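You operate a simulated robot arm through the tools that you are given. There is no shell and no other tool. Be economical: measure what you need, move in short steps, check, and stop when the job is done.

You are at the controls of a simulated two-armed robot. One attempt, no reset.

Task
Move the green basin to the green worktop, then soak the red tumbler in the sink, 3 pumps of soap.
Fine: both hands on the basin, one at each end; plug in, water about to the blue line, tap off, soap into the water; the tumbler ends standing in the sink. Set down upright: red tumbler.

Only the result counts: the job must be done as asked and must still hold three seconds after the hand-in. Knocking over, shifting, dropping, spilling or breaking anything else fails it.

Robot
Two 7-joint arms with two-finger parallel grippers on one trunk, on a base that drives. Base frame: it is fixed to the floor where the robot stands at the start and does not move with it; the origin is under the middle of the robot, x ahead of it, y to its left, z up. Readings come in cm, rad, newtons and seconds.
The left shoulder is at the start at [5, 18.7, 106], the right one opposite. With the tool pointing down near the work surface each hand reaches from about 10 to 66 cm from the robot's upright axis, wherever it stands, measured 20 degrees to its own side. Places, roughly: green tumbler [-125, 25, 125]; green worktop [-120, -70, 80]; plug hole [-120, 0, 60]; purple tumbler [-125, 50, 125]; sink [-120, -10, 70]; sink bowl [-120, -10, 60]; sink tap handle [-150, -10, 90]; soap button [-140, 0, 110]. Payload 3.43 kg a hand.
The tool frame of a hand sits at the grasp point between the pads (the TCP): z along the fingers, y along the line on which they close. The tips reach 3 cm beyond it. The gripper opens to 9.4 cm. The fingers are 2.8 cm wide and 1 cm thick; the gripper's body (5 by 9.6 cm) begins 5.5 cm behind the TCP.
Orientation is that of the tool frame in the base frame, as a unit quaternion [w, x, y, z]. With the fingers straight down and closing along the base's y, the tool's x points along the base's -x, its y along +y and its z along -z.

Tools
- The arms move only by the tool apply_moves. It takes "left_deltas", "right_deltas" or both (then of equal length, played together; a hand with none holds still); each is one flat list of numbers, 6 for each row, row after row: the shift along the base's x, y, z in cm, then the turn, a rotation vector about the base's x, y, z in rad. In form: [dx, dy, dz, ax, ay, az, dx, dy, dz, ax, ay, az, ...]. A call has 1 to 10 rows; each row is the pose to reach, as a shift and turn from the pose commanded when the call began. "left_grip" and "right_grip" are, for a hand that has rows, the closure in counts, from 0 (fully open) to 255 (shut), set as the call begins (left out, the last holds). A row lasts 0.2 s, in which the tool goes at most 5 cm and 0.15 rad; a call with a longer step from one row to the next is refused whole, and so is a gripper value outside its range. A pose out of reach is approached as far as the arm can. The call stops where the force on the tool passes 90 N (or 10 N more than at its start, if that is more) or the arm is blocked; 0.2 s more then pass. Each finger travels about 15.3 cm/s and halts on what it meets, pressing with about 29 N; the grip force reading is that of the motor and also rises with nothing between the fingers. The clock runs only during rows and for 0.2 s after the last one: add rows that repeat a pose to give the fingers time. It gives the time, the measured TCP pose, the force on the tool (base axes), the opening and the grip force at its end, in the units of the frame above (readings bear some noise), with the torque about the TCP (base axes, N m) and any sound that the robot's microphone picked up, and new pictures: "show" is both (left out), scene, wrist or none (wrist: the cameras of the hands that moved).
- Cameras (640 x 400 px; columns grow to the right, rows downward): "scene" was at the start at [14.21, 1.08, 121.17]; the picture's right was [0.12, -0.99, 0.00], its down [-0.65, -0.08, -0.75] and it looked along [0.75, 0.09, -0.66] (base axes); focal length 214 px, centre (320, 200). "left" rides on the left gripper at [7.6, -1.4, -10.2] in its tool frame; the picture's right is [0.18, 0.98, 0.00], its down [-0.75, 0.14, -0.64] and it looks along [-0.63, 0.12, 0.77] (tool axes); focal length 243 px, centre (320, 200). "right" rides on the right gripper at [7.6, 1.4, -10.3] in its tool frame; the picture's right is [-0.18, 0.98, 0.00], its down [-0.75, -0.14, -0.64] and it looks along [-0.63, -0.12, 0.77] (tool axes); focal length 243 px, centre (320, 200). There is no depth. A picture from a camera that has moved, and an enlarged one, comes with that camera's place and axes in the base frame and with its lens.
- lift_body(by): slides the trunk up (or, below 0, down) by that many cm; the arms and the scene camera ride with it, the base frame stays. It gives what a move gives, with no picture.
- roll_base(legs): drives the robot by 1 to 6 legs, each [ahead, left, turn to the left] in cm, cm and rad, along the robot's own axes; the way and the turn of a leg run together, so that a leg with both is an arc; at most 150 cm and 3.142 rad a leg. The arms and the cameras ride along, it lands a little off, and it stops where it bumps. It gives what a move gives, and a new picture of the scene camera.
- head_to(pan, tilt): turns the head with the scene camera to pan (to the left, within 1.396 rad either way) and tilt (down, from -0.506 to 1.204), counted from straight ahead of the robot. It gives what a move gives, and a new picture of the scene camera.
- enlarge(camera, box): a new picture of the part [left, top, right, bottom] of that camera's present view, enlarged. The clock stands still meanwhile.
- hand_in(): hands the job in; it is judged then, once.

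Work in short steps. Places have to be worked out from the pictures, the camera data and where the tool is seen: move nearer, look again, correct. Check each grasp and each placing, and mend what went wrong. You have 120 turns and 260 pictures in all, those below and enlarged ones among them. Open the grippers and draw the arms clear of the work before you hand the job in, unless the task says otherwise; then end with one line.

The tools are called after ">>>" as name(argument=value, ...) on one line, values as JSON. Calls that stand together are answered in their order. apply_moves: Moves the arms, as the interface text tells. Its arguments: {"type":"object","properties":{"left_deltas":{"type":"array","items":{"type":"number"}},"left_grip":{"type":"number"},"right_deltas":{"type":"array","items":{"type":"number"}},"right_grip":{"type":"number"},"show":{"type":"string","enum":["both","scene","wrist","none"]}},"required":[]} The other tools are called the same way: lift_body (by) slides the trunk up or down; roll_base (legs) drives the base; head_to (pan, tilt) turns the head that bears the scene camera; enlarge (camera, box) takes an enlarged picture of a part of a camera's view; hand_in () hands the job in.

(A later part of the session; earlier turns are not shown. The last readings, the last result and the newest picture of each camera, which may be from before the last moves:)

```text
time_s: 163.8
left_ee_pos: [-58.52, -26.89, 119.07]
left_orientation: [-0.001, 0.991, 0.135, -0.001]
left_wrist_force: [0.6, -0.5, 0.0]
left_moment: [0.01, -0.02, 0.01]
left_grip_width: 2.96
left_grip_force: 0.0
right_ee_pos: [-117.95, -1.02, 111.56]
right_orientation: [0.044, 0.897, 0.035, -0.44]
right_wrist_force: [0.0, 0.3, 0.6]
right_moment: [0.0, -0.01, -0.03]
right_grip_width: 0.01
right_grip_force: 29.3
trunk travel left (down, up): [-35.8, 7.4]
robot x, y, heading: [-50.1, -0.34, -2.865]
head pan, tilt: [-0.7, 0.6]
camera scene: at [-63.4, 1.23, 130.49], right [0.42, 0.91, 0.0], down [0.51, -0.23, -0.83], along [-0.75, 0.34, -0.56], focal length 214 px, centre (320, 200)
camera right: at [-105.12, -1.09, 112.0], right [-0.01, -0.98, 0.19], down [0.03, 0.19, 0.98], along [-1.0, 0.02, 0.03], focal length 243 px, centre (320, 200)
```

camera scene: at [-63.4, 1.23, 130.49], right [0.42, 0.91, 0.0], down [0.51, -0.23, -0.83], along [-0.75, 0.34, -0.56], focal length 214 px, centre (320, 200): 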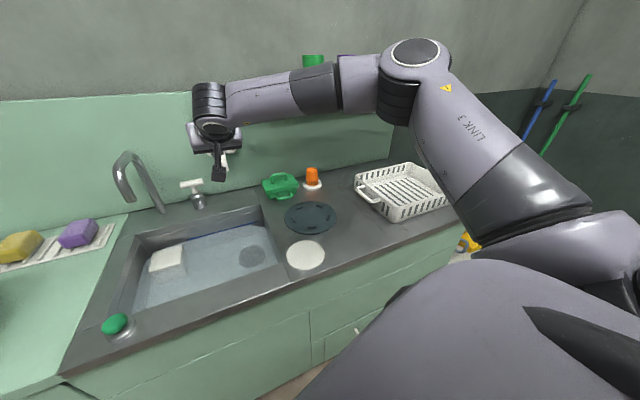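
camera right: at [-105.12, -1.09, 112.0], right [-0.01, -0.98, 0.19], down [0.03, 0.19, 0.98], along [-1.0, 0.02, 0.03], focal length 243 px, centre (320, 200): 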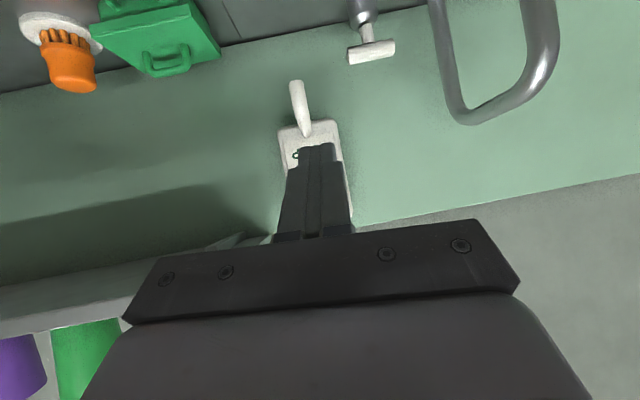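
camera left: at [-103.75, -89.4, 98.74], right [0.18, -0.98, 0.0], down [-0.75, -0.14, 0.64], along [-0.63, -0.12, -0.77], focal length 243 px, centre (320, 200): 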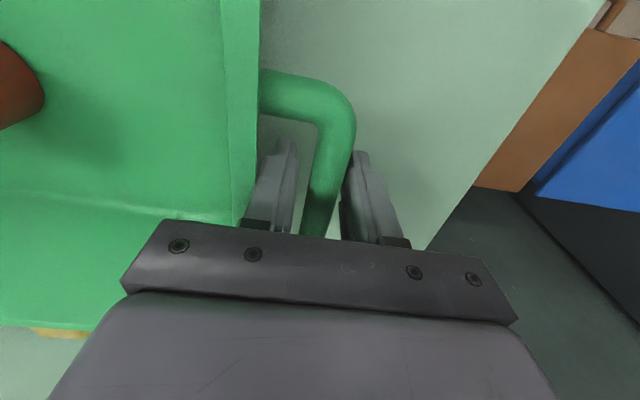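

The hand is pitched down with its camera above the nozzle. I raise 3 cm, drive 8 cm closer and look at the button.

>>> lift_body(by=3)

>>> roll_base(legs=[[7.7, -2.2, 0]])

>>> enlarge(camera="scene", box=[120, 40, 300, 190])

>>> enlarge(camera="right", box=[220, 40, 420, 240])

```text
time_s: 164.6
left_ee_pos: [-58.46, -26.77, 122.09]
left_orientation: [-0.002, 0.991, 0.136, -0.001]
left_wrist_force: [0.4, 0.0, -0.1]
left_moment: [0.0, -0.01, 0.02]
left_grip_width: 2.94
left_grip_force: 0.0
right_ee_pos: [-118.01, -0.99, 114.67]
right_orientation: [0.044, 0.896, 0.035, -0.44]
right_wrist_force: [0.3, -0.1, -0.4]
right_moment: [-0.01, -0.02, 0.0]
right_grip_width: 0.0
right_grip_force: 28.7
trunk travel left (down, up): [-38.8, 4.4]
robot x, y, heading: [-49.85, -0.89, -2.875]
head pan, tilt: [-0.7, 0.6]
```

```text
time_s: 165.7
left_ee_pos: [-66.28, -26.78, 121.94]
left_orientation: [-0.001, 0.991, 0.136, -0.001]
left_wrist_force: [0.3, 0.2, 0.5]
left_moment: [0.0, 0.01, 0.01]
left_grip_width: 2.96
left_grip_force: 0.1
right_ee_pos: [-125.92, -0.79, 114.62]
right_orientation: [0.043, 0.897, 0.034, -0.439]
right_wrist_force: [-0.6, 0.6, -0.6]
right_moment: [0.03, -0.01, 0.01]
right_grip_width: 0.01
right_grip_force: 28.8
trunk travel left (down, up): [-38.8, 4.4]
robot x, y, heading: [-57.74, -1.06, -2.871]
head pan, tilt: [-0.7, 0.6]
camera scene: at [-71.47, 1.34, 133.48], right [0.42, 0.91, 0.0], down [0.51, -0.23, -0.82], along [-0.75, 0.34, -0.57], focal length 214 px, centre (320, 200)
```

scene: 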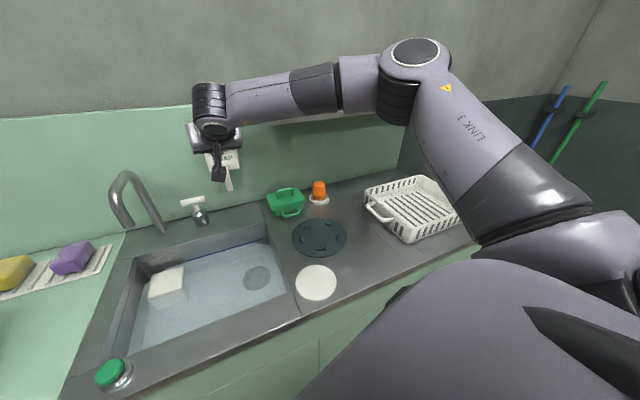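

```text
2.67 times, centred on (210, 115) of scene
camera zoom: at [-71.47, 1.34, 133.48], right [0.42, 0.91, 0.0], down [0.51, -0.23, -0.82], along [-0.75, 0.34, -0.57], focal length 572 px, centre (613, 427)
```

zoom: 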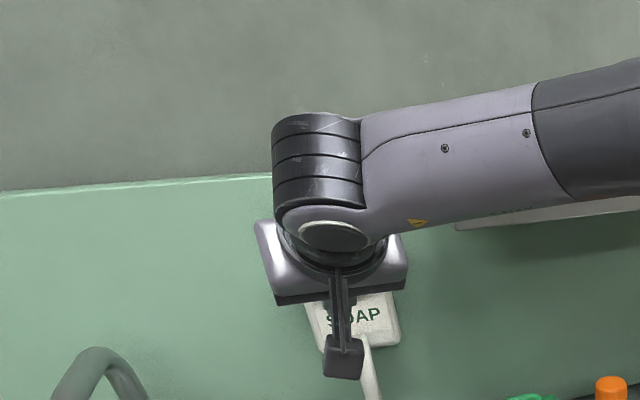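

```text
2.00 times, centred on (320, 140) of right
camera zoom: at [-113.17, -0.97, 114.92], right [-0.01, -0.98, 0.19], down [0.03, 0.19, 0.98], along [-1.0, 0.02, 0.03], focal length 485 px, centre (320, 320)
```

zoom: 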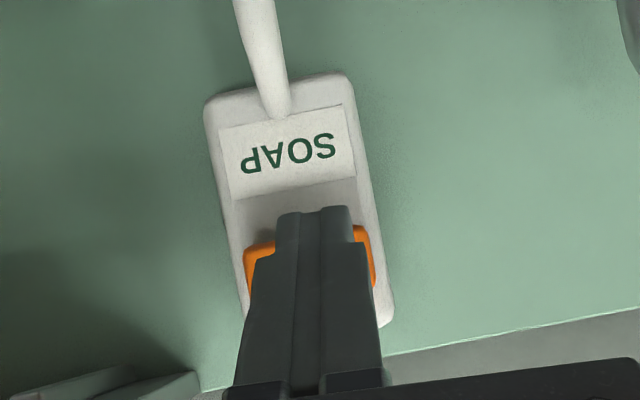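

The fingertips line up with the orange button. I advance slowly until contact.

>>> apply_moves(right_deltas=[-2.5, 0.3, 0.4, 0, 0, 0, -5, 0.3, 0.4, 0, 0, 0, -7, 0.3, 0.4, 0, 0, 0, -8.5, 0.3, 0.4, 0, 0, 0, -9.5, 0.3, 0.4, 0, 0, 0], show="wrist")

```text
time_s: 166.8
left_ee_pos: [-66.28, -26.69, 122.12]
left_orientation: [-0.001, 0.991, 0.136, 0.0]
left_wrist_force: [-0.7, -0.7, 0.6]
left_moment: [0.04, 0.02, -0.01]
left_grip_width: 2.98
left_grip_force: 0.2
right_ee_pos: [-135.41, -0.64, 115.07]
right_orientation: [0.043, 0.896, 0.035, -0.44]
right_wrist_force: [-0.6, -0.4, -0.3]
right_moment: [0.0, -0.01, -0.03]
right_grip_width: 0.02
right_grip_force: 29.1
trunk travel left (down, up): [-38.8, 4.4]
robot x, y, heading: [-57.68, -0.72, -2.873]
head pan, tilt: [-0.7, 0.6]
camera right: at [-122.6, -0.7, 115.36], right [-0.01, -0.98, 0.19], down [0.03, 0.19, 0.98], along [-1.0, 0.02, 0.03], focal length 243 px, centre (320, 200)
```

right: 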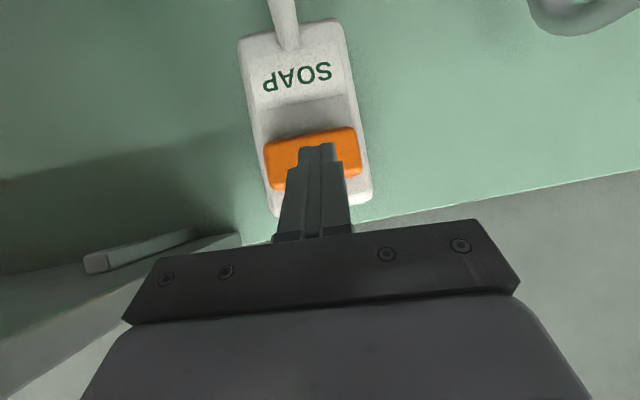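

Button face is at x≈−142, centre z≈112.5; tips are at −138. I push on in small steps.

>>> apply_moves(right_deltas=[-1, 0, -0.5, 0, 0, 0, -2, 0, -0.6, 0, 0, 0, -3, 0, -0.6, 0, 0, 0, -4, 0, -0.6, 0, 0, 0, -4.5, 0, -0.6, 0, 0, 0, -5, 0, -0.6, 0, 0, 0, -5.5, 0, -0.6, 0, 0, 0], show="both")

```text
time_s: 168.4
left_ee_pos: [-66.28, -26.74, 122.16]
left_orientation: [-0.002, 0.991, 0.137, -0.001]
left_wrist_force: [0.4, -0.5, -0.4]
left_moment: [-0.03, -0.02, 0.0]
left_grip_width: 2.95
left_grip_force: 0.0
right_ee_pos: [-138.64, -0.21, 114.18]
right_orientation: [0.044, 0.896, 0.034, -0.441]
right_wrist_force: [2.2, -1.8, 0.7]
right_moment: [-0.03, 0.01, 0.05]
right_grip_width: 0.0
right_grip_force: 28.3
right hand out of reach, approached as far as the arm can: row 4, 5, 6, 7
trunk travel left (down, up): [-38.8, 4.4]
robot x, y, heading: [-57.52, -0.97, -2.872]
head pan, tilt: [-0.7, 0.6]
camera scene: at [-71.34, 1.32, 133.5], right [0.42, 0.91, 0.0], down [0.51, -0.23, -0.83], along [-0.75, 0.34, -0.56], focal length 214 px, centre (320, 200)
camera right: at [-125.74, -0.36, 114.46], right [-0.01, -0.98, 0.19], down [0.03, 0.19, 0.98], along [-1.0, 0.02, 0.03], focal length 243 px, centre (320, 200)
```

scene: 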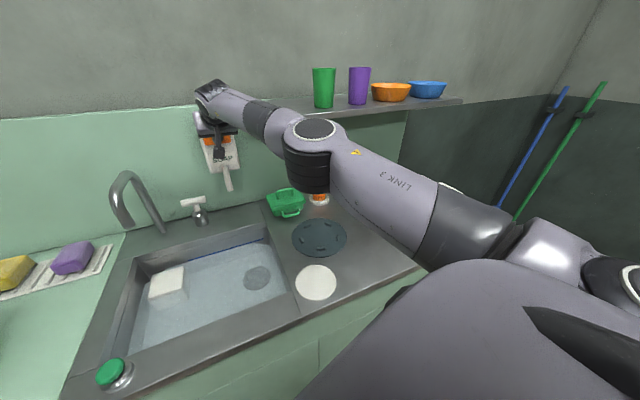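
right: 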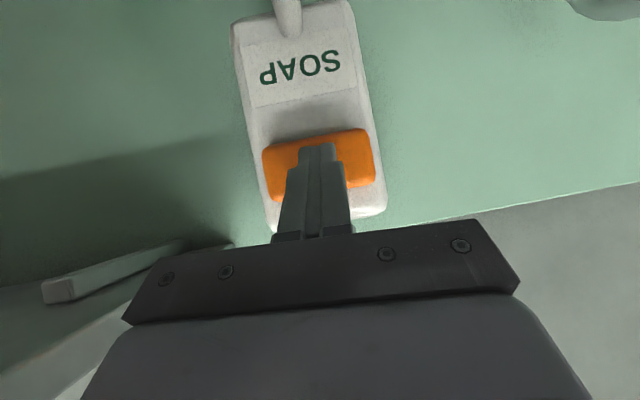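

The arm's reach ends at the button with only ~2 N. I draw back 4 cm and bring the base 3.8 cm closer.

>>> apply_moves(right_deltas=[2, 0, 0, 0, 0, 0, 5, 0, 0, 0, 0, 0, 6.5, 0, 0, 0, 0, 0], show="scene")

>>> roll_base(legs=[[3.6, -1.0, 0]])

```text
time_s: 169.2
left_ee_pos: [-66.44, -26.58, 121.91]
left_orientation: [-0.003, 0.991, 0.135, -0.001]
left_wrist_force: [0.1, -0.2, -0.7]
left_moment: [0.0, 0.01, 0.0]
left_grip_width: 2.95
left_grip_force: 0.0
right_ee_pos: [-132.14, -0.01, 114.15]
right_orientation: [0.043, 0.896, 0.034, -0.44]
right_wrist_force: [-0.1, -0.2, 1.0]
right_moment: [0.02, 0.03, -0.01]
right_grip_width: 0.01
right_grip_force: 29.1
trunk travel left (down, up): [-38.8, 4.4]
robot x, y, heading: [-57.33, -0.98, -2.872]
head pan, tilt: [-0.7, 0.6]
camera scene: at [-71.38, 1.34, 133.49], right [0.42, 0.91, 0.0], down [0.51, -0.23, -0.83], along [-0.75, 0.34, -0.56], focal length 214 px, centre (320, 200)
```

scene: 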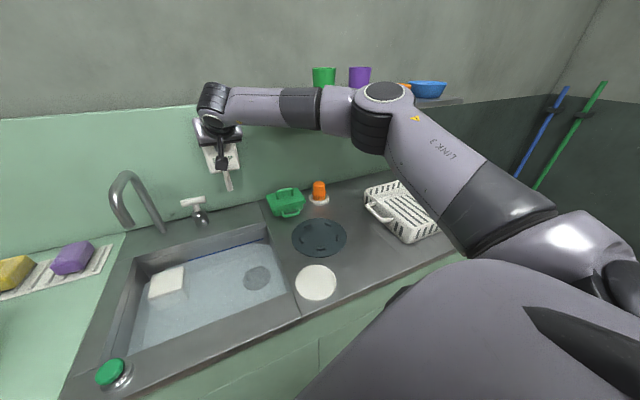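

```text
time_s: 170.1
left_ee_pos: [-70.2, -26.71, 122.15]
left_orientation: [-0.002, 0.991, 0.137, -0.001]
left_wrist_force: [-0.2, 0.1, 0.4]
left_moment: [-0.03, 0.01, -0.01]
left_grip_width: 2.92
left_grip_force: 0.0
right_ee_pos: [-136.05, -0.3, 113.98]
right_orientation: [0.045, 0.897, 0.036, -0.439]
right_wrist_force: [-0.2, 0.0, -1.5]
right_moment: [-0.02, 0.0, 0.0]
right_grip_width: 0.0
right_grip_force: 28.7
trunk travel left (down, up): [-38.8, 4.4]
robot x, y, heading: [-61.57, -0.94, -2.868]
head pan, tilt: [-0.7, 0.6]
camera scene: at [-75.23, 1.33, 133.48], right [0.42, 0.91, 0.0], down [0.52, -0.23, -0.82], along [-0.75, 0.34, -0.57], focal length 214 px, centre (320, 200)
```

scene: 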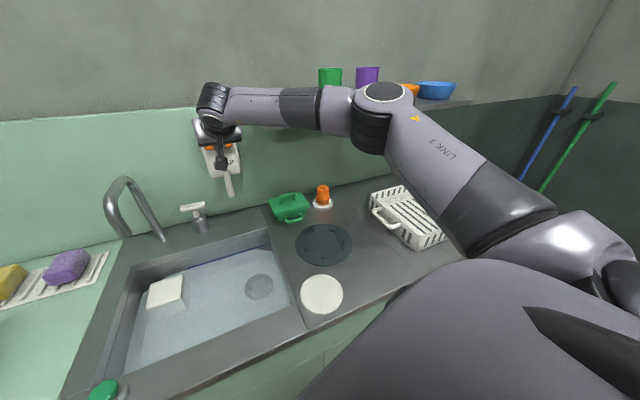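

Now I press: forward 5 cm (about 2 cm past contact), watching force and sound.

>>> apply_moves(right_deltas=[-1.5, 0, 0, 0, 0, 0, -2.5, 0, 0, 0, 0, 0, -3.5, 0, 0, 0, 0, 0, -4.2, 0, 0, 0, 0, 0, -4.8, 0, 0, 0, 0, 0], show="wrist")

>>> enlarge(camera="scene", box=[130, 90, 330, 230])

```text
time_s: 171.3
left_ee_pos: [-69.24, -26.48, 122.17]
left_orientation: [-0.001, 0.991, 0.135, -0.005]
left_wrist_force: [0.3, 0.2, -0.4]
left_moment: [0.01, 0.01, -0.03]
left_grip_width: 2.95
left_grip_force: 0.0
right_ee_pos: [-139.64, -0.31, 114.05]
right_orientation: [0.043, 0.9, 0.035, -0.433]
right_wrist_force: [72.0, 12.3, -12.4]
right_moment: [-0.41, -0.96, -0.37]
right_grip_width: 0.0
right_grip_force: 29.2
trunk travel left (down, up): [-38.8, 4.4]
robot x, y, heading: [-61.14, -0.56, -2.876]
head pan, tilt: [-0.7, 0.6]
heard: click
camera right: at [-126.74, -0.38, 114.53], right [-0.02, -0.98, 0.19], down [0.02, 0.19, 0.98], along [-1.0, 0.02, 0.01], focal length 243 px, centre (320, 200)
```

right: 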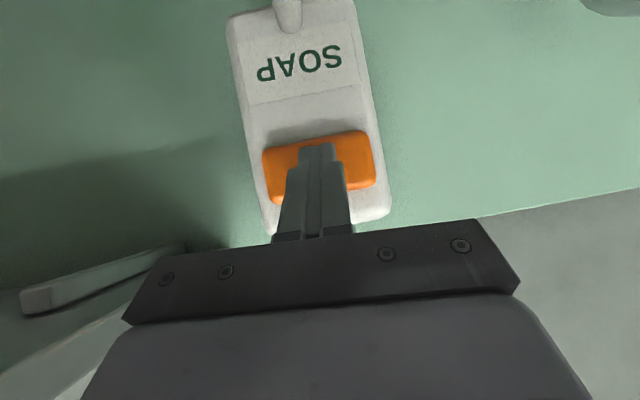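

```text
2.86 times, centred on (230, 160) of scene
camera zoom: at [-74.17, 1.53, 133.58], right [0.42, 0.91, 0.0], down [0.51, -0.24, -0.83], along [-0.76, 0.34, -0.56], focal length 613 px, centre (577, 314)
```

zoom: 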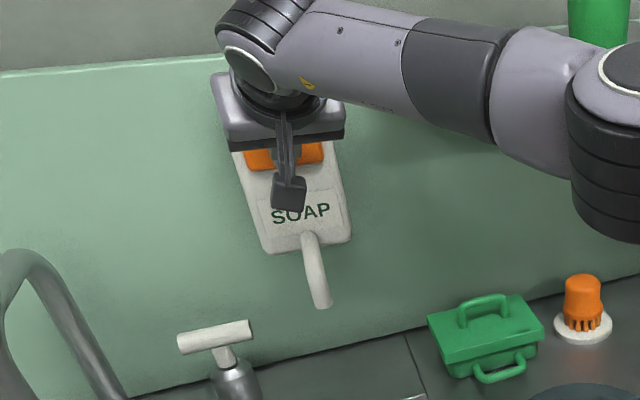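

A click: one pump. I release fully, then press a second time.

>>> apply_moves(right_deltas=[2, 0, 0, 0, 0, 0, 4.8, 0, 0, 0, 0, 0, 4.8, 0, 0, 0, 0, 0, 4.8, 0, 0, 0, 0, 0], show="scene")

>>> apply_moves(right_deltas=[-1.5, 0, 0, 0, 0, 0, -2.5, 0, 0, 0, 0, 0, -3.5, 0, 0, 0, 0, 0, -4.2, 0, 0, 0, 0, 0, -4.8, 0, 0, 0, 0, 0], show="none")

```text
time_s: 172.3
left_ee_pos: [-70.02, -26.72, 122.12]
left_orientation: [-0.002, 0.991, 0.137, -0.001]
left_wrist_force: [0.1, 0.3, -0.6]
left_moment: [0.01, -0.03, 0.02]
left_grip_width: 2.96
left_grip_force: 0.0
right_ee_pos: [-135.88, -0.08, 114.25]
right_orientation: [0.043, 0.896, 0.034, -0.441]
right_wrist_force: [0.2, 0.0, -0.3]
right_moment: [-0.01, -0.01, 0.0]
right_grip_width: 0.02
right_grip_force: 28.9
trunk travel left (down, up): [-38.8, 4.4]
robot x, y, heading: [-61.27, -0.6, -2.87]
head pan, tilt: [-0.7, 0.6]
camera scene: at [-75.09, 1.34, 133.5], right [0.42, 0.91, 0.0], down [0.51, -0.23, -0.83], along [-0.75, 0.34, -0.56], focal length 214 px, centre (320, 200)
```

scene: 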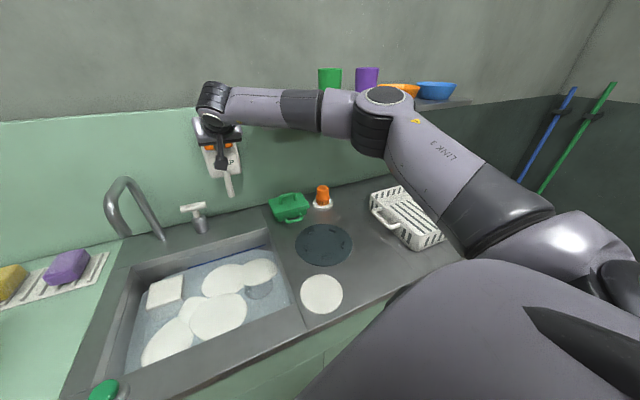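

```text
time_s: 173.5
left_ee_pos: [-69.19, -26.55, 122.25]
left_orientation: [-0.001, 0.991, 0.135, -0.005]
left_wrist_force: [-0.1, 0.9, -0.1]
left_moment: [0.02, -0.03, 0.0]
left_grip_width: 2.95
left_grip_force: 0.1
right_ee_pos: [-139.71, -0.21, 114.3]
right_orientation: [0.043, 0.899, 0.035, -0.435]
right_wrist_force: [71.4, 12.0, -9.2]
right_moment: [-0.42, -0.83, -0.35]
right_grip_width: 0.0
right_grip_force: 29.1
trunk travel left (down, up): [-38.8, 4.4]
robot x, y, heading: [-61.19, -0.79, -2.874]
head pan, tilt: [-0.7, 0.6]
heard: click
```

Foam shows on the water; second click heard. I release and press the third time.

>>> apply_moves(right_deltas=[2, 0, 0, 0, 0, 0, 4.8, 0, 0, 0, 0, 0, 4.8, 0, 0, 0, 0, 0, 4.8, 0, 0, 0, 0, 0], show="scene")

>>> apply_moves(right_deltas=[-1.5, 0, 0, 0, 0, 0, -2.5, 0, 0, 0, 0, 0, -3.5, 0, 0, 0, 0, 0, -4.2, 0, 0, 0, 0, 0, -4.8, 0, 0, 0, 0, 0], show="none")

>>> apply_moves(right_deltas=[2, 0, 0, 0, 0, 0, 5, 0, 0, 0, 0, 0, 8, 0, 0, 0, 0, 0, 12, 0, 0, 0, 0, 0], show="scene")

```text
time_s: 174.5
left_ee_pos: [-69.98, -26.72, 122.13]
left_orientation: [-0.002, 0.991, 0.136, -0.002]
left_wrist_force: [0.3, -0.9, -0.7]
left_moment: [-0.02, -0.01, -0.02]
left_grip_width: 2.97
left_grip_force: 0.1
right_ee_pos: [-135.94, -0.22, 114.07]
right_orientation: [0.044, 0.896, 0.035, -0.441]
right_wrist_force: [-0.3, 0.9, 0.5]
right_moment: [0.0, 0.01, 0.01]
right_grip_width: 0.0
right_grip_force: 28.8
trunk travel left (down, up): [-38.8, 4.4]
robot x, y, heading: [-61.46, -0.79, -2.872]
head pan, tilt: [-0.7, 0.6]
camera scene: at [-75.09, 1.34, 133.5], right [0.42, 0.91, 0.0], down [0.51, -0.23, -0.83], along [-0.75, 0.34, -0.56], focal length 214 px, centre (320, 200)
```

scene: 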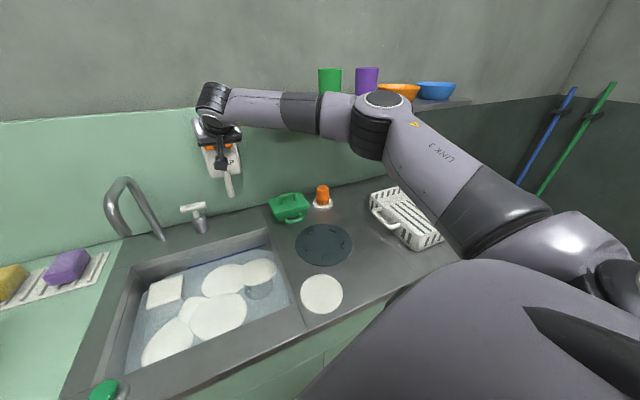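

```text
time_s: 175.7
left_ee_pos: [-69.16, -26.42, 122.15]
left_orientation: [-0.001, 0.991, 0.135, -0.005]
left_wrist_force: [-0.3, -0.3, -0.6]
left_moment: [-0.02, 0.01, 0.04]
left_grip_width: 2.94
left_grip_force: 0.0
right_ee_pos: [-139.51, -0.24, 114.04]
right_orientation: [0.043, 0.9, 0.035, -0.433]
right_wrist_force: [73.7, 12.7, -13.3]
right_moment: [-0.34, -0.99, -0.35]
right_grip_width: 0.0
right_grip_force: 28.9
trunk travel left (down, up): [-38.8, 4.4]
robot x, y, heading: [-61.23, -0.97, -2.868]
head pan, tilt: [-0.7, 0.6]
heard: click
```

```text
time_s: 176.7
left_ee_pos: [-70.08, -26.75, 122.09]
left_orientation: [-0.002, 0.991, 0.136, -0.002]
left_wrist_force: [0.3, 0.2, 0.3]
left_moment: [0.0, -0.01, 0.03]
left_grip_width: 2.93
left_grip_force: 0.0
right_ee_pos: [-128.7, -0.18, 114.1]
right_orientation: [0.044, 0.896, 0.034, -0.441]
right_wrist_force: [-0.1, -0.9, -0.7]
right_moment: [0.0, 0.0, 0.02]
right_grip_width: 0.0
right_grip_force: 29.0
trunk travel left (down, up): [-38.8, 4.4]
robot x, y, heading: [-61.33, -0.95, -2.87]
head pan, tilt: [-0.7, 0.6]
camera scene: at [-75.05, 1.35, 133.51], right [0.42, 0.91, 0.0], down [0.51, -0.23, -0.83], along [-0.75, 0.34, -0.56], focal length 214 px, centre (320, 200)
```

scene: 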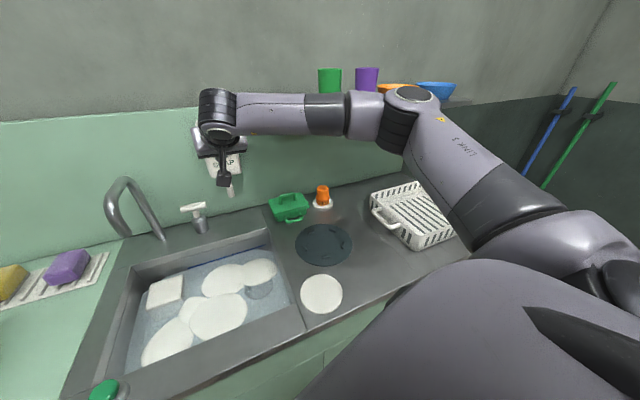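

Three clicks, three pumps. Now the tumbler: I back off, straighten to face the counter and drive left toward the basin.

>>> roll_base(legs=[[-24, 6.8, 0], [0, 0, -0.272], [0, 84, 0]])

>>> head_to(pan=-0.25, tilt=0.75)

```text
time_s: 183.5
left_ee_pos: [-50.3, -106.99, 122.14]
left_orientation: [-0.001, 1.0, 0.006, 0.0]
left_wrist_force: [-0.2, -0.9, -0.4]
left_moment: [0.02, -0.01, 0.0]
left_grip_width: 2.94
left_grip_force: 0.0
right_ee_pos: [-100.17, -66.26, 113.88]
right_orientation: [-0.013, 0.893, -0.081, -0.442]
right_wrist_force: [-0.4, -0.1, -0.4]
right_moment: [-0.02, 0.04, -0.01]
right_grip_width: 0.02
right_grip_force: 28.8
trunk travel left (down, up): [-38.8, 4.4]
robot x, y, heading: [-35.1, -84.1, -3.127]
head pan, tilt: [-0.7, 0.6]
camera scene: at [-47.97, -78.53, 133.5], right [0.64, 0.77, 0.0], down [0.44, -0.36, -0.83], along [-0.64, 0.52, -0.56], focal length 214 px, centre (320, 200)
```

scene: 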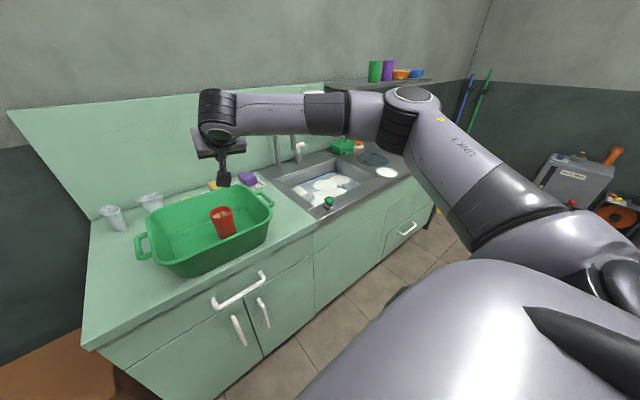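

```text
time_s: 184.4
left_ee_pos: [-50.37, -106.82, 121.94]
left_orientation: [-0.001, 1.0, 0.006, -0.001]
left_wrist_force: [0.5, 0.8, 0.2]
left_moment: [-0.01, 0.0, 0.0]
left_grip_width: 2.94
left_grip_force: 0.0
right_ee_pos: [-100.18, -66.32, 114.0]
right_orientation: [-0.013, 0.893, -0.082, -0.442]
right_wrist_force: [-0.7, -0.2, -0.2]
right_moment: [0.0, 0.02, 0.0]
right_grip_width: 0.0
right_grip_force: 28.7
trunk travel left (down, up): [-38.8, 4.4]
robot x, y, heading: [-35.48, -83.88, -3.126]
head pan, tilt: [-0.25, 0.75]
camera scene: at [-49.2, -82.16, 132.21], right [0.24, 0.97, 0.0], down [0.66, -0.16, -0.73], along [-0.71, 0.17, -0.68], focal length 214 px, centre (320, 200)
```

scene: 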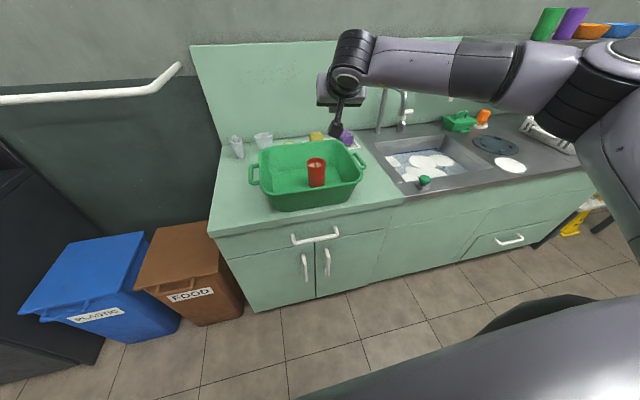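

The tumbler works out at about [−115.5, −67.3]. I turn the hand to point down (opening it), pulling back a little, then drive ahead.

>>> apply_moves(right_deltas=[1.5, 0, 0, -0.016, -0.13, 0, 3, 0, 0, -0.031, -0.26, 0, 4.5, 0, 0, -0.047, -0.39, 0, 6, -0.3, 0, -0.063, -0.52, 0, 7.5, -0.6, 0, -0.079, -0.65, 0, 9, -0.9, 0, -0.094, -0.78, 0, 10, -1, 0, -0.11, -0.908, 0, 10, -1, 0, -0.11, -0.908, 0], right_grip=0, show="none")

>>> roll_base(legs=[[24, 0, 0]])

>>> enlarge(camera="right", box=[0, 0, 640, 400])

```text
time_s: 186.2
left_ee_pos: [-50.3, -107.02, 122.07]
left_orientation: [-0.002, 1.0, 0.006, -0.001]
left_wrist_force: [-0.4, -0.4, 0.5]
left_moment: [0.0, 0.03, -0.01]
left_grip_width: 2.94
left_grip_force: 0.0
right_ee_pos: [-90.16, -67.21, 113.95]
right_orientation: [-0.001, 0.996, -0.091, 0.0]
right_wrist_force: [-0.1, 0.5, -0.1]
right_moment: [0.03, -0.01, 0.0]
right_grip_width: 9.39
right_grip_force: 0.0
trunk travel left (down, up): [-38.8, 4.4]
robot x, y, heading: [-35.43, -83.91, -3.133]
head pan, tilt: [-0.25, 0.75]
```

```text
time_s: 188.0
left_ee_pos: [-73.95, -107.27, 122.13]
left_orientation: [-0.001, 1.0, 0.007, -0.001]
left_wrist_force: [-0.8, 0.1, 0.6]
left_moment: [-0.01, 0.01, -0.01]
left_grip_width: 2.93
left_grip_force: 0.1
right_ee_pos: [-114.07, -67.66, 113.82]
right_orientation: [-0.002, 0.996, -0.09, -0.001]
right_wrist_force: [-1.1, -0.5, 0.6]
right_moment: [-0.01, 0.0, 0.0]
right_grip_width: 9.37
right_grip_force: 0.1
trunk travel left (down, up): [-38.8, 4.4]
robot x, y, heading: [-59.02, -84.25, -3.131]
head pan, tilt: [-0.25, 0.75]
camera scene: at [-73.0, -82.48, 132.2], right [0.23, 0.97, 0.0], down [0.66, -0.16, -0.73], along [-0.71, 0.17, -0.68], focal length 214 px, centre (320, 200)
```

scene: 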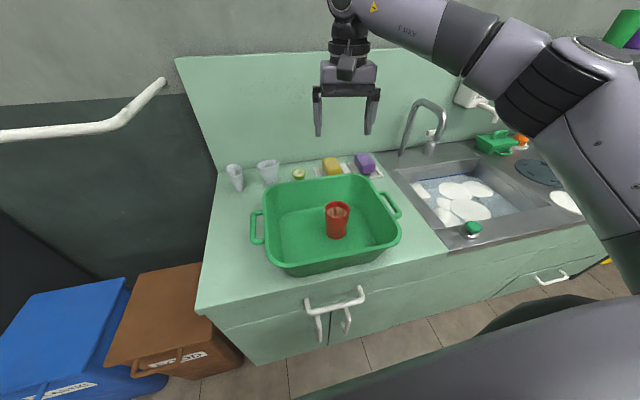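

```text
1.00 times, centred on (320, 200) of right (not enlarged: the box is as wide or as high as the picture)
camera zoom: at [-106.73, -70.41, 124.16], right [-0.36, -0.93, 0.0], down [-0.72, 0.27, 0.64], along [-0.6, 0.23, -0.77], focal length 243 px, centre (320, 200)
```

zoom: 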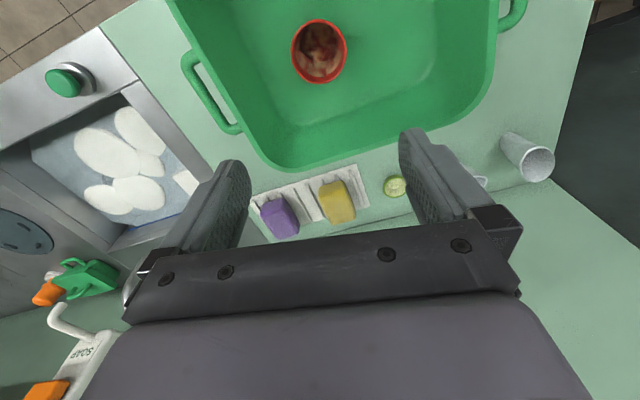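

The tumbler rim triangulates to [−111.2, −68.6, 91]. I centre over it and lower the trunk 10 cm to check.

>>> apply_moves(right_deltas=[1.4, -0.5, 0, 0, 0, 0, 2.8, -0.9, 0, 0, 0, 0, 2.8, -0.9, 0, 0, 0, 0], show="none")

>>> lift_body(by=-13)

>>> enlarge(camera="right", box=[0, 0, 640, 400])

>>> enlarge(camera="scene", box=[220, 60, 460, 210])

```text
time_s: 188.8
left_ee_pos: [-73.92, -107.22, 122.15]
left_orientation: [-0.002, 1.0, 0.007, -0.001]
left_wrist_force: [0.3, -0.7, -0.3]
left_moment: [0.02, 0.01, -0.02]
left_grip_width: 2.94
left_grip_force: 0.1
right_ee_pos: [-111.19, -68.54, 113.85]
right_orientation: [0.0, 0.996, -0.089, -0.001]
right_wrist_force: [-0.1, -1.1, -0.7]
right_moment: [0.03, 0.0, 0.0]
right_grip_width: 9.38
right_grip_force: 0.2
trunk travel left (down, up): [-38.8, 4.4]
robot x, y, heading: [-59.24, -84.63, -3.132]
head pan, tilt: [-0.25, 0.75]
```

```text
time_s: 190.4
left_ee_pos: [-74.06, -107.15, 108.98]
left_orientation: [-0.001, 1.0, 0.008, -0.001]
left_wrist_force: [-0.9, -0.6, 0.1]
left_moment: [0.03, 0.02, 0.01]
left_grip_width: 2.94
left_grip_force: 0.1
right_ee_pos: [-111.13, -68.64, 100.86]
right_orientation: [0.0, 0.996, -0.09, -0.001]
right_wrist_force: [0.3, 0.1, 0.1]
right_moment: [0.01, 0.0, -0.03]
right_grip_width: 9.41
right_grip_force: 0.1
trunk travel left (down, up): [-25.8, 17.4]
robot x, y, heading: [-59.2, -84.28, -3.132]
head pan, tilt: [-0.25, 0.75]
```

```text
1.00 times, centred on (320, 200) of right (not enlarged: the box is as wide or as high as the picture)
camera zoom: at [-103.91, -71.3, 111.17], right [-0.36, -0.93, 0.0], down [-0.71, 0.27, 0.64], along [-0.6, 0.23, -0.77], focal length 243 px, centre (320, 200)
```

zoom: 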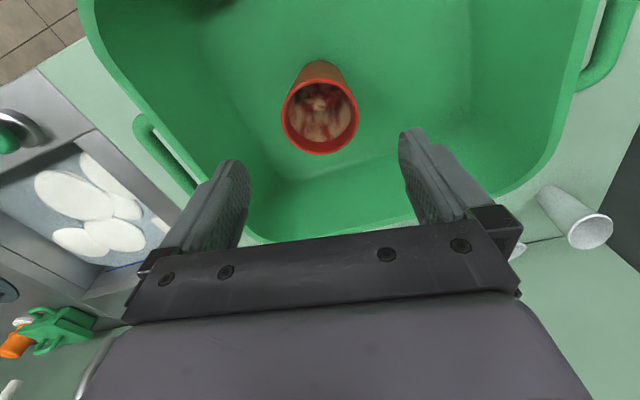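

```text
2.67 times, centred on (340, 135) of scene
camera zoom: at [-72.92, -82.48, 119.21], right [0.23, 0.97, 0.0], down [0.66, -0.16, -0.73], along [-0.71, 0.17, -0.68], focal length 572 px, centre (267, 373)
```

zoom: 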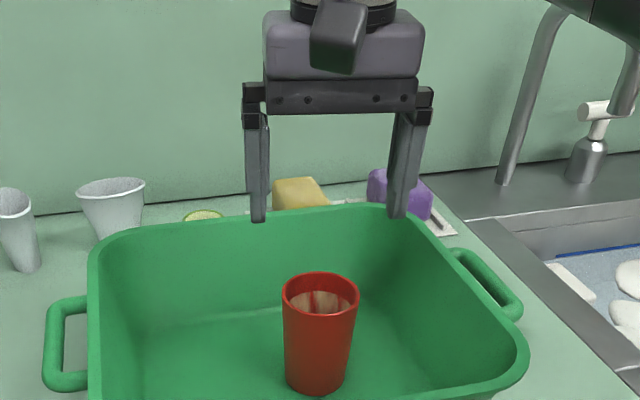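

Centred within 2 mm. I lower 14 cm with the trunk around the tumbler, then close.

>>> lift_body(by=-13.7)

>>> enlarge(camera="scene", box=[220, 60, 460, 210])

>>> enlarge(camera="right", box=[180, 40, 460, 240])

```text
time_s: 192.0
left_ee_pos: [-74.01, -107.16, 95.31]
left_orientation: [-0.002, 1.0, 0.007, -0.001]
left_wrist_force: [0.7, 0.5, -0.6]
left_moment: [0.0, -0.03, 0.02]
left_grip_width: 2.97
left_grip_force: 0.0
right_ee_pos: [-111.16, -68.45, 87.12]
right_orientation: [0.0, 0.996, -0.09, -0.001]
right_wrist_force: [-0.6, -0.8, -0.6]
right_moment: [0.01, -0.02, -0.01]
right_grip_width: 9.38
right_grip_force: 0.0
trunk travel left (down, up): [-12.1, 31.1]
robot x, y, heading: [-58.91, -84.51, -3.122]
head pan, tilt: [-0.25, 0.75]
```

```text
2.67 times, centred on (340, 135) of scene
camera zoom: at [-72.92, -82.48, 105.51], right [0.23, 0.97, 0.0], down [0.66, -0.16, -0.73], along [-0.71, 0.17, -0.68], focal length 572 px, centre (267, 373)
```

zoom: 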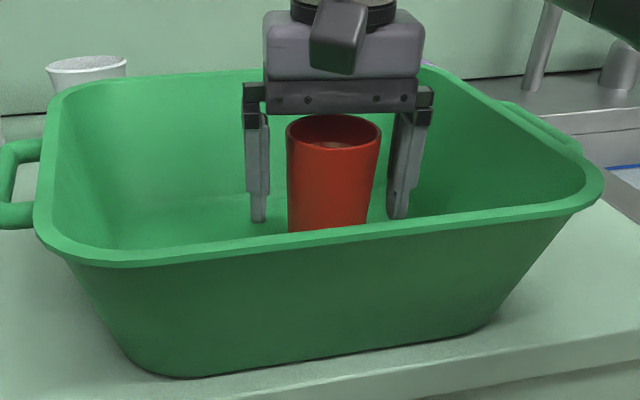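

```text
2.00 times, centred on (320, 140) of right
camera zoom: at [-103.91, -71.29, 97.47], right [-0.36, -0.93, 0.0], down [-0.71, 0.27, 0.64], along [-0.6, 0.23, -0.77], focal length 485 px, centre (320, 320)
```

zoom: 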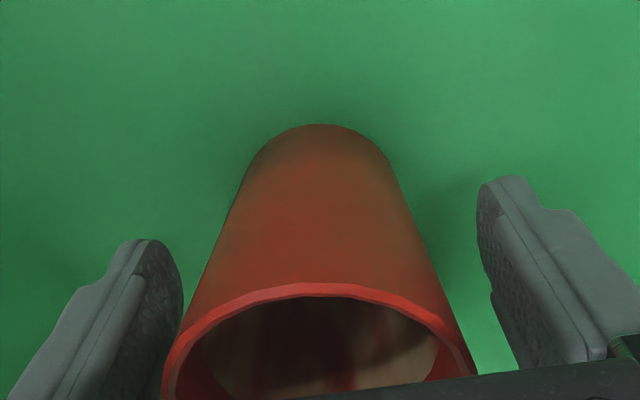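

The tumbler stands between the fingers. I close the gripper and lift.

>>> apply_moves(right_deltas=[0, 0, 0, 0, 0, 0, 0, 0, 0, 0, 0, 0, 0, 0, 0, 0, 0, 0, 0, 0, 0, 0, 0, 0], right_grip=255, show="none")

>>> lift_body(by=20)

>>> enlarge(camera="scene", box=[200, 60, 460, 260])

>>> enlarge(camera="right", box=[0, 0, 640, 400])

```text
time_s: 193.0
left_ee_pos: [-73.97, -107.21, 95.31]
left_orientation: [-0.002, 1.0, 0.008, -0.001]
left_wrist_force: [0.1, -0.5, -0.5]
left_moment: [-0.01, 0.0, -0.01]
left_grip_width: 2.96
left_grip_force: 0.1
right_ee_pos: [-111.21, -68.47, 87.27]
right_orientation: [0.0, 0.996, -0.09, -0.001]
right_wrist_force: [0.8, 0.4, 1.6]
right_moment: [-0.03, 0.02, 0.01]
right_grip_width: 6.83
right_grip_force: 29.2
trunk travel left (down, up): [-12.1, 31.1]
robot x, y, heading: [-58.92, -84.69, -3.132]
head pan, tilt: [-0.25, 0.75]
```

```text
time_s: 195.2
left_ee_pos: [-73.89, -107.35, 115.33]
left_orientation: [-0.002, 1.0, 0.006, -0.001]
left_wrist_force: [-0.3, 0.8, -0.2]
left_moment: [0.0, -0.02, -0.03]
left_grip_width: 2.94
left_grip_force: 0.1
right_ee_pos: [-111.04, -68.53, 107.18]
right_orientation: [-0.001, 0.996, -0.09, -0.001]
right_wrist_force: [-0.4, 0.0, -0.5]
right_moment: [0.0, -0.03, 0.0]
right_grip_width: 6.8
right_grip_force: 28.9
trunk travel left (down, up): [-32.1, 11.1]
robot x, y, heading: [-58.99, -84.64, -3.132]
head pan, tilt: [-0.25, 0.75]
```

```text
2.00 times, centred on (330, 160) of scene
camera zoom: at [-72.94, -82.48, 125.5], right [0.23, 0.97, 0.0], down [0.66, -0.16, -0.73], along [-0.71, 0.17, -0.68], focal length 429 px, centre (300, 280)
```

zoom: 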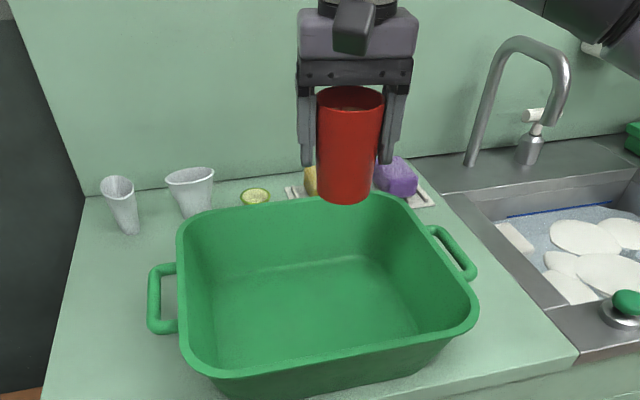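

```text
1.00 times, centred on (320, 200) of right (not enlarged: the box is as wide or as high as the picture)
camera zoom: at [-103.93, -71.29, 117.45], right [-0.36, -0.93, 0.0], down [-0.72, 0.27, 0.64], along [-0.6, 0.23, -0.77], focal length 243 px, centre (320, 200)
```

zoom: 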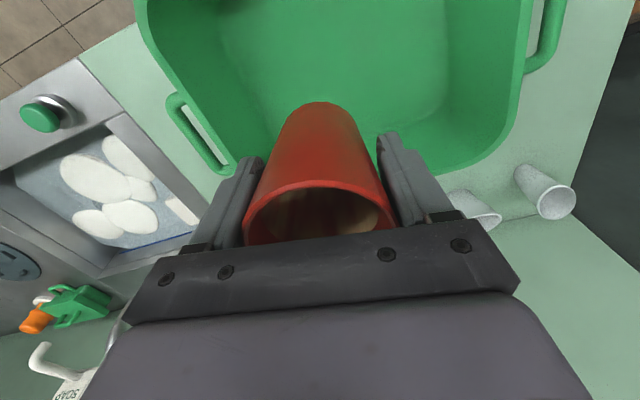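

The tumbler is held upright. I back 4 cm, carry it right along the counter to the sink and come forward.

>>> roll_base(legs=[[-4, 0, 0], [0, -56.5, 0], [6.5, 0, 0]])

>>> enlarge(camera="right", box=[0, 0, 640, 400])

```text
time_s: 199.4
left_ee_pos: [-77.15, -51.85, 115.42]
left_orientation: [-0.001, 1.0, 0.007, -0.002]
left_wrist_force: [-0.7, -0.3, -0.4]
left_moment: [-0.03, -0.03, -0.01]
left_grip_width: 2.96
left_grip_force: 0.1
right_ee_pos: [-114.46, -13.17, 107.22]
right_orientation: [0.0, 0.996, -0.089, -0.001]
right_wrist_force: [0.0, 0.3, -0.6]
right_moment: [0.01, 0.0, 0.02]
right_grip_width: 6.81
right_grip_force: 29.3
trunk travel left (down, up): [-32.1, 11.1]
robot x, y, heading: [-62.35, -28.81, -3.129]
head pan, tilt: [-0.25, 0.75]
camera scene: at [-76.13, -27.08, 125.49], right [0.23, 0.97, 0.0], down [0.66, -0.16, -0.73], along [-0.71, 0.17, -0.68], focal length 214 px, centre (320, 200)
```

scene: 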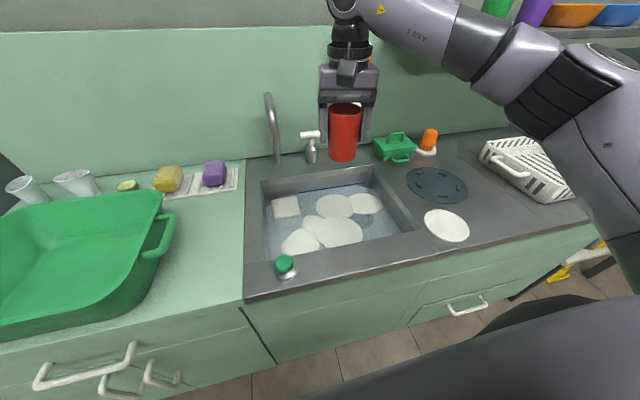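

```text
1.00 times, centred on (320, 200) of right (not enlarged: the box is as wide or as high as the picture)
camera zoom: at [-107.12, -15.92, 117.43], right [-0.36, -0.93, 0.0], down [-0.72, 0.27, 0.64], along [-0.6, 0.23, -0.77], focal length 243 px, centre (320, 200)
```

zoom: 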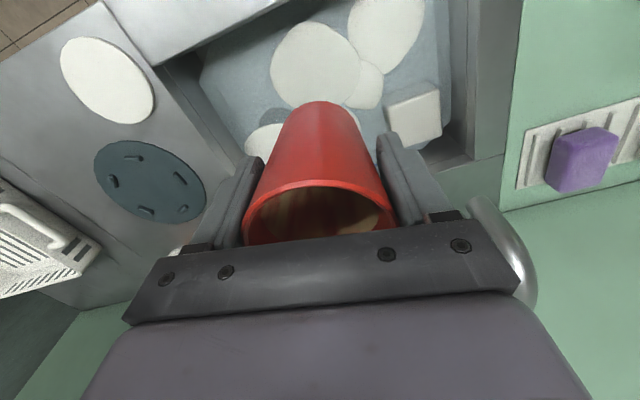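

I shift the tumbler to the free spot [−117.5, −12] between block and plug, and lower the trunk 16 cm.

>>> apply_moves(right_deltas=[-1.5, 0.5, 0, 0, 0, 0, -3, 1, 0, 0, 0, 0, -3, 1, 0, 0, 0, 0], show="none")

>>> lift_body(by=-16)

>>> head_to(pan=-0.55, tilt=0.6)

```text
time_s: 200.2
left_ee_pos: [-77.08, -51.78, 115.43]
left_orientation: [-0.002, 1.0, 0.008, -0.002]
left_wrist_force: [-0.1, -0.6, 0.8]
left_moment: [0.01, 0.01, 0.01]
left_grip_width: 2.97
left_grip_force: 0.0
right_ee_pos: [-117.31, -12.23, 107.25]
right_orientation: [-0.001, 0.996, -0.089, 0.0]
right_wrist_force: [0.6, 0.0, -1.4]
right_moment: [0.0, 0.03, 0.01]
right_grip_width: 6.78
right_grip_force: 29.3
trunk travel left (down, up): [-32.1, 11.1]
robot x, y, heading: [-62.5, -28.84, -3.128]
head pan, tilt: [-0.25, 0.75]
```

```text
time_s: 202.1
left_ee_pos: [-77.14, -51.76, 99.33]
left_orientation: [-0.001, 1.0, 0.007, -0.002]
left_wrist_force: [-0.1, 0.5, -0.3]
left_moment: [-0.03, -0.01, 0.01]
left_grip_width: 2.95
left_grip_force: 0.0
right_ee_pos: [-117.37, -12.17, 91.24]
right_orientation: [-0.001, 0.996, -0.089, -0.001]
right_wrist_force: [-0.8, -1.0, -0.8]
right_moment: [-0.01, -0.02, 0.02]
right_grip_width: 6.78
right_grip_force: 28.5
trunk travel left (down, up): [-16.1, 27.1]
robot x, y, heading: [-61.93, -29.08, -3.131]
head pan, tilt: [-0.25, 0.75]
```

```text
time_s: 202.9
left_ee_pos: [-76.95, -51.88, 99.42]
left_orientation: [-0.001, 1.0, 0.007, -0.002]
left_wrist_force: [-0.5, -0.9, 0.0]
left_moment: [0.0, -0.01, -0.02]
left_grip_width: 2.97
left_grip_force: 0.1
right_ee_pos: [-117.35, -12.34, 91.21]
right_orientation: [0.0, 0.996, -0.09, 0.0]
right_wrist_force: [0.0, -0.8, -0.4]
right_moment: [0.0, 0.03, -0.01]
right_grip_width: 6.77
right_grip_force: 29.8
trunk travel left (down, up): [-16.1, 27.1]
robot x, y, heading: [-61.85, -28.78, -3.129]
head pan, tilt: [-0.55, 0.6]
camera scene: at [-75.6, -24.51, 110.79], right [0.51, 0.86, 0.0], down [0.49, -0.29, -0.82], along [-0.71, 0.42, -0.57], focal length 214 px, centre (320, 200)
```

scene: 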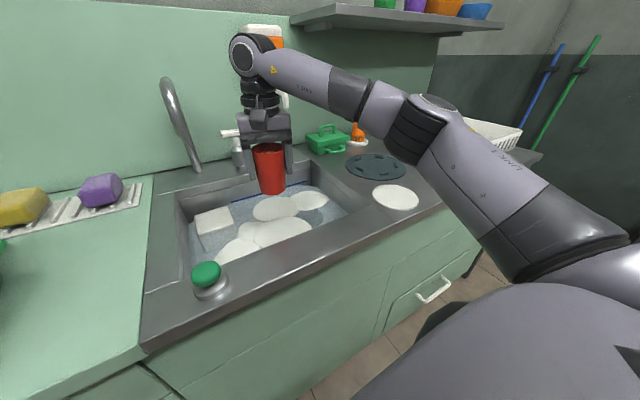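

Plenty of clearance. I lower with the arm 8 cm first.

>>> apply_moves(right_deltas=[0, 0, -2.5, 0, 0, 0, 0, 0, -5, 0, 0, 0, 0, 0, -8, 0, 0, 0, 0, 0, -8, 0, 0, 0], show="scene")

```text
time_s: 203.9
left_ee_pos: [-77.02, -51.89, 99.49]
left_orientation: [-0.002, 1.0, 0.008, -0.001]
left_wrist_force: [0.4, -0.2, -0.9]
left_moment: [-0.02, 0.01, 0.05]
left_grip_width: 2.95
left_grip_force: 0.0
right_ee_pos: [-117.49, -12.17, 83.18]
right_orientation: [0.0, 0.996, -0.089, 0.0]
right_wrist_force: [-0.2, 0.3, -0.7]
right_moment: [0.02, 0.0, -0.03]
right_grip_width: 6.77
right_grip_force: 28.3
trunk travel left (down, up): [-16.1, 27.1]
robot x, y, heading: [-62.29, -28.94, -3.131]
head pan, tilt: [-0.55, 0.6]
camera scene: at [-75.6, -24.5, 110.79], right [0.51, 0.86, 0.0], down [0.49, -0.29, -0.82], along [-0.71, 0.42, -0.57], focal length 214 px, centre (320, 200)
```

scene: 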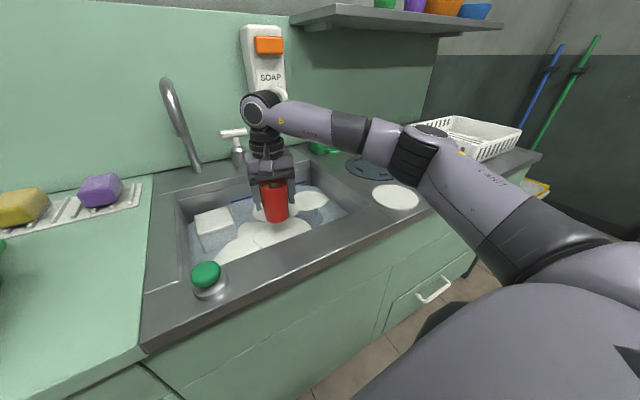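

In the water now. I lower 6 cm more, then watch for floor contact.

>>> apply_moves(right_deltas=[0, 0, -2, 0, 0, 0, 0, 0, -4, 0, 0, 0, 0, 0, -6, 0, 0, 0, 0, 0, -6, 0, 0, 0], show="scene")

```text
time_s: 204.9
left_ee_pos: [-77.13, -51.89, 99.38]
left_orientation: [-0.002, 1.0, 0.007, -0.001]
left_wrist_force: [0.6, -0.6, 0.2]
left_moment: [0.04, 0.0, 0.01]
left_grip_width: 2.95
left_grip_force: 0.1
right_ee_pos: [-117.31, -12.25, 77.35]
right_orientation: [0.0, 0.996, -0.09, 0.0]
right_wrist_force: [0.6, 0.3, -0.8]
right_moment: [0.01, -0.03, -0.01]
right_grip_width: 6.73
right_grip_force: 28.9
trunk travel left (down, up): [-16.1, 27.1]
robot x, y, heading: [-62.01, -29.03, -3.129]
head pan, tilt: [-0.55, 0.6]
camera scene: at [-75.6, -24.5, 110.79], right [0.51, 0.86, 0.0], down [0.49, -0.29, -0.83], along [-0.71, 0.42, -0.56], focal length 214 px, centre (320, 200)
```

scene: 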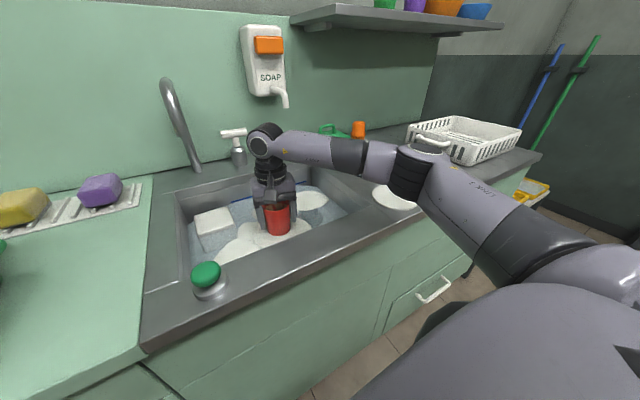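

Reading 77.4, no contact yet; I go on in small steps.

>>> apply_moves(right_deltas=[0, 0, -0.6, 0, 0, 0, 0, 0, -1.2, 0, 0, 0, 0, 0, -1.2, 0, 0, 0], show="none")

>>> apply_moves(right_deltas=[0, 0, -0.4, 0, 0, 0, 0, 0, -0.8, 0, 0, 0, 0, 0, -0.8, 0, 0, 0], show="none")

```text
time_s: 205.7
left_ee_pos: [-77.23, -51.74, 99.4]
left_orientation: [-0.001, 1.0, 0.007, -0.001]
left_wrist_force: [0.1, 0.0, 0.3]
left_moment: [0.01, -0.01, -0.01]
left_grip_width: 2.94
left_grip_force: 0.0
right_ee_pos: [-117.3, -12.15, 76.07]
right_orientation: [0.001, 0.996, -0.09, -0.001]
right_wrist_force: [-0.5, -0.5, -0.2]
right_moment: [-0.01, -0.03, 0.02]
right_grip_width: 6.73
right_grip_force: 29.0
trunk travel left (down, up): [-16.1, 27.1]
robot x, y, heading: [-62.4, -29.19, -3.129]
head pan, tilt: [-0.55, 0.6]
```

```text
time_s: 206.5
left_ee_pos: [-77.19, -51.91, 99.44]
left_orientation: [-0.002, 1.0, 0.007, -0.001]
left_wrist_force: [-1.5, 0.0, -0.2]
left_moment: [-0.03, 0.03, 0.02]
left_grip_width: 2.95
left_grip_force: 0.1
right_ee_pos: [-117.31, -12.24, 75.17]
right_orientation: [-0.001, 0.996, -0.09, -0.001]
right_wrist_force: [0.2, 0.4, -0.6]
right_moment: [-0.03, -0.02, 0.01]
right_grip_width: 6.77
right_grip_force: 29.3
trunk travel left (down, up): [-16.1, 27.1]
robot x, y, heading: [-62.18, -28.79, -3.125]
head pan, tilt: [-0.55, 0.6]
```

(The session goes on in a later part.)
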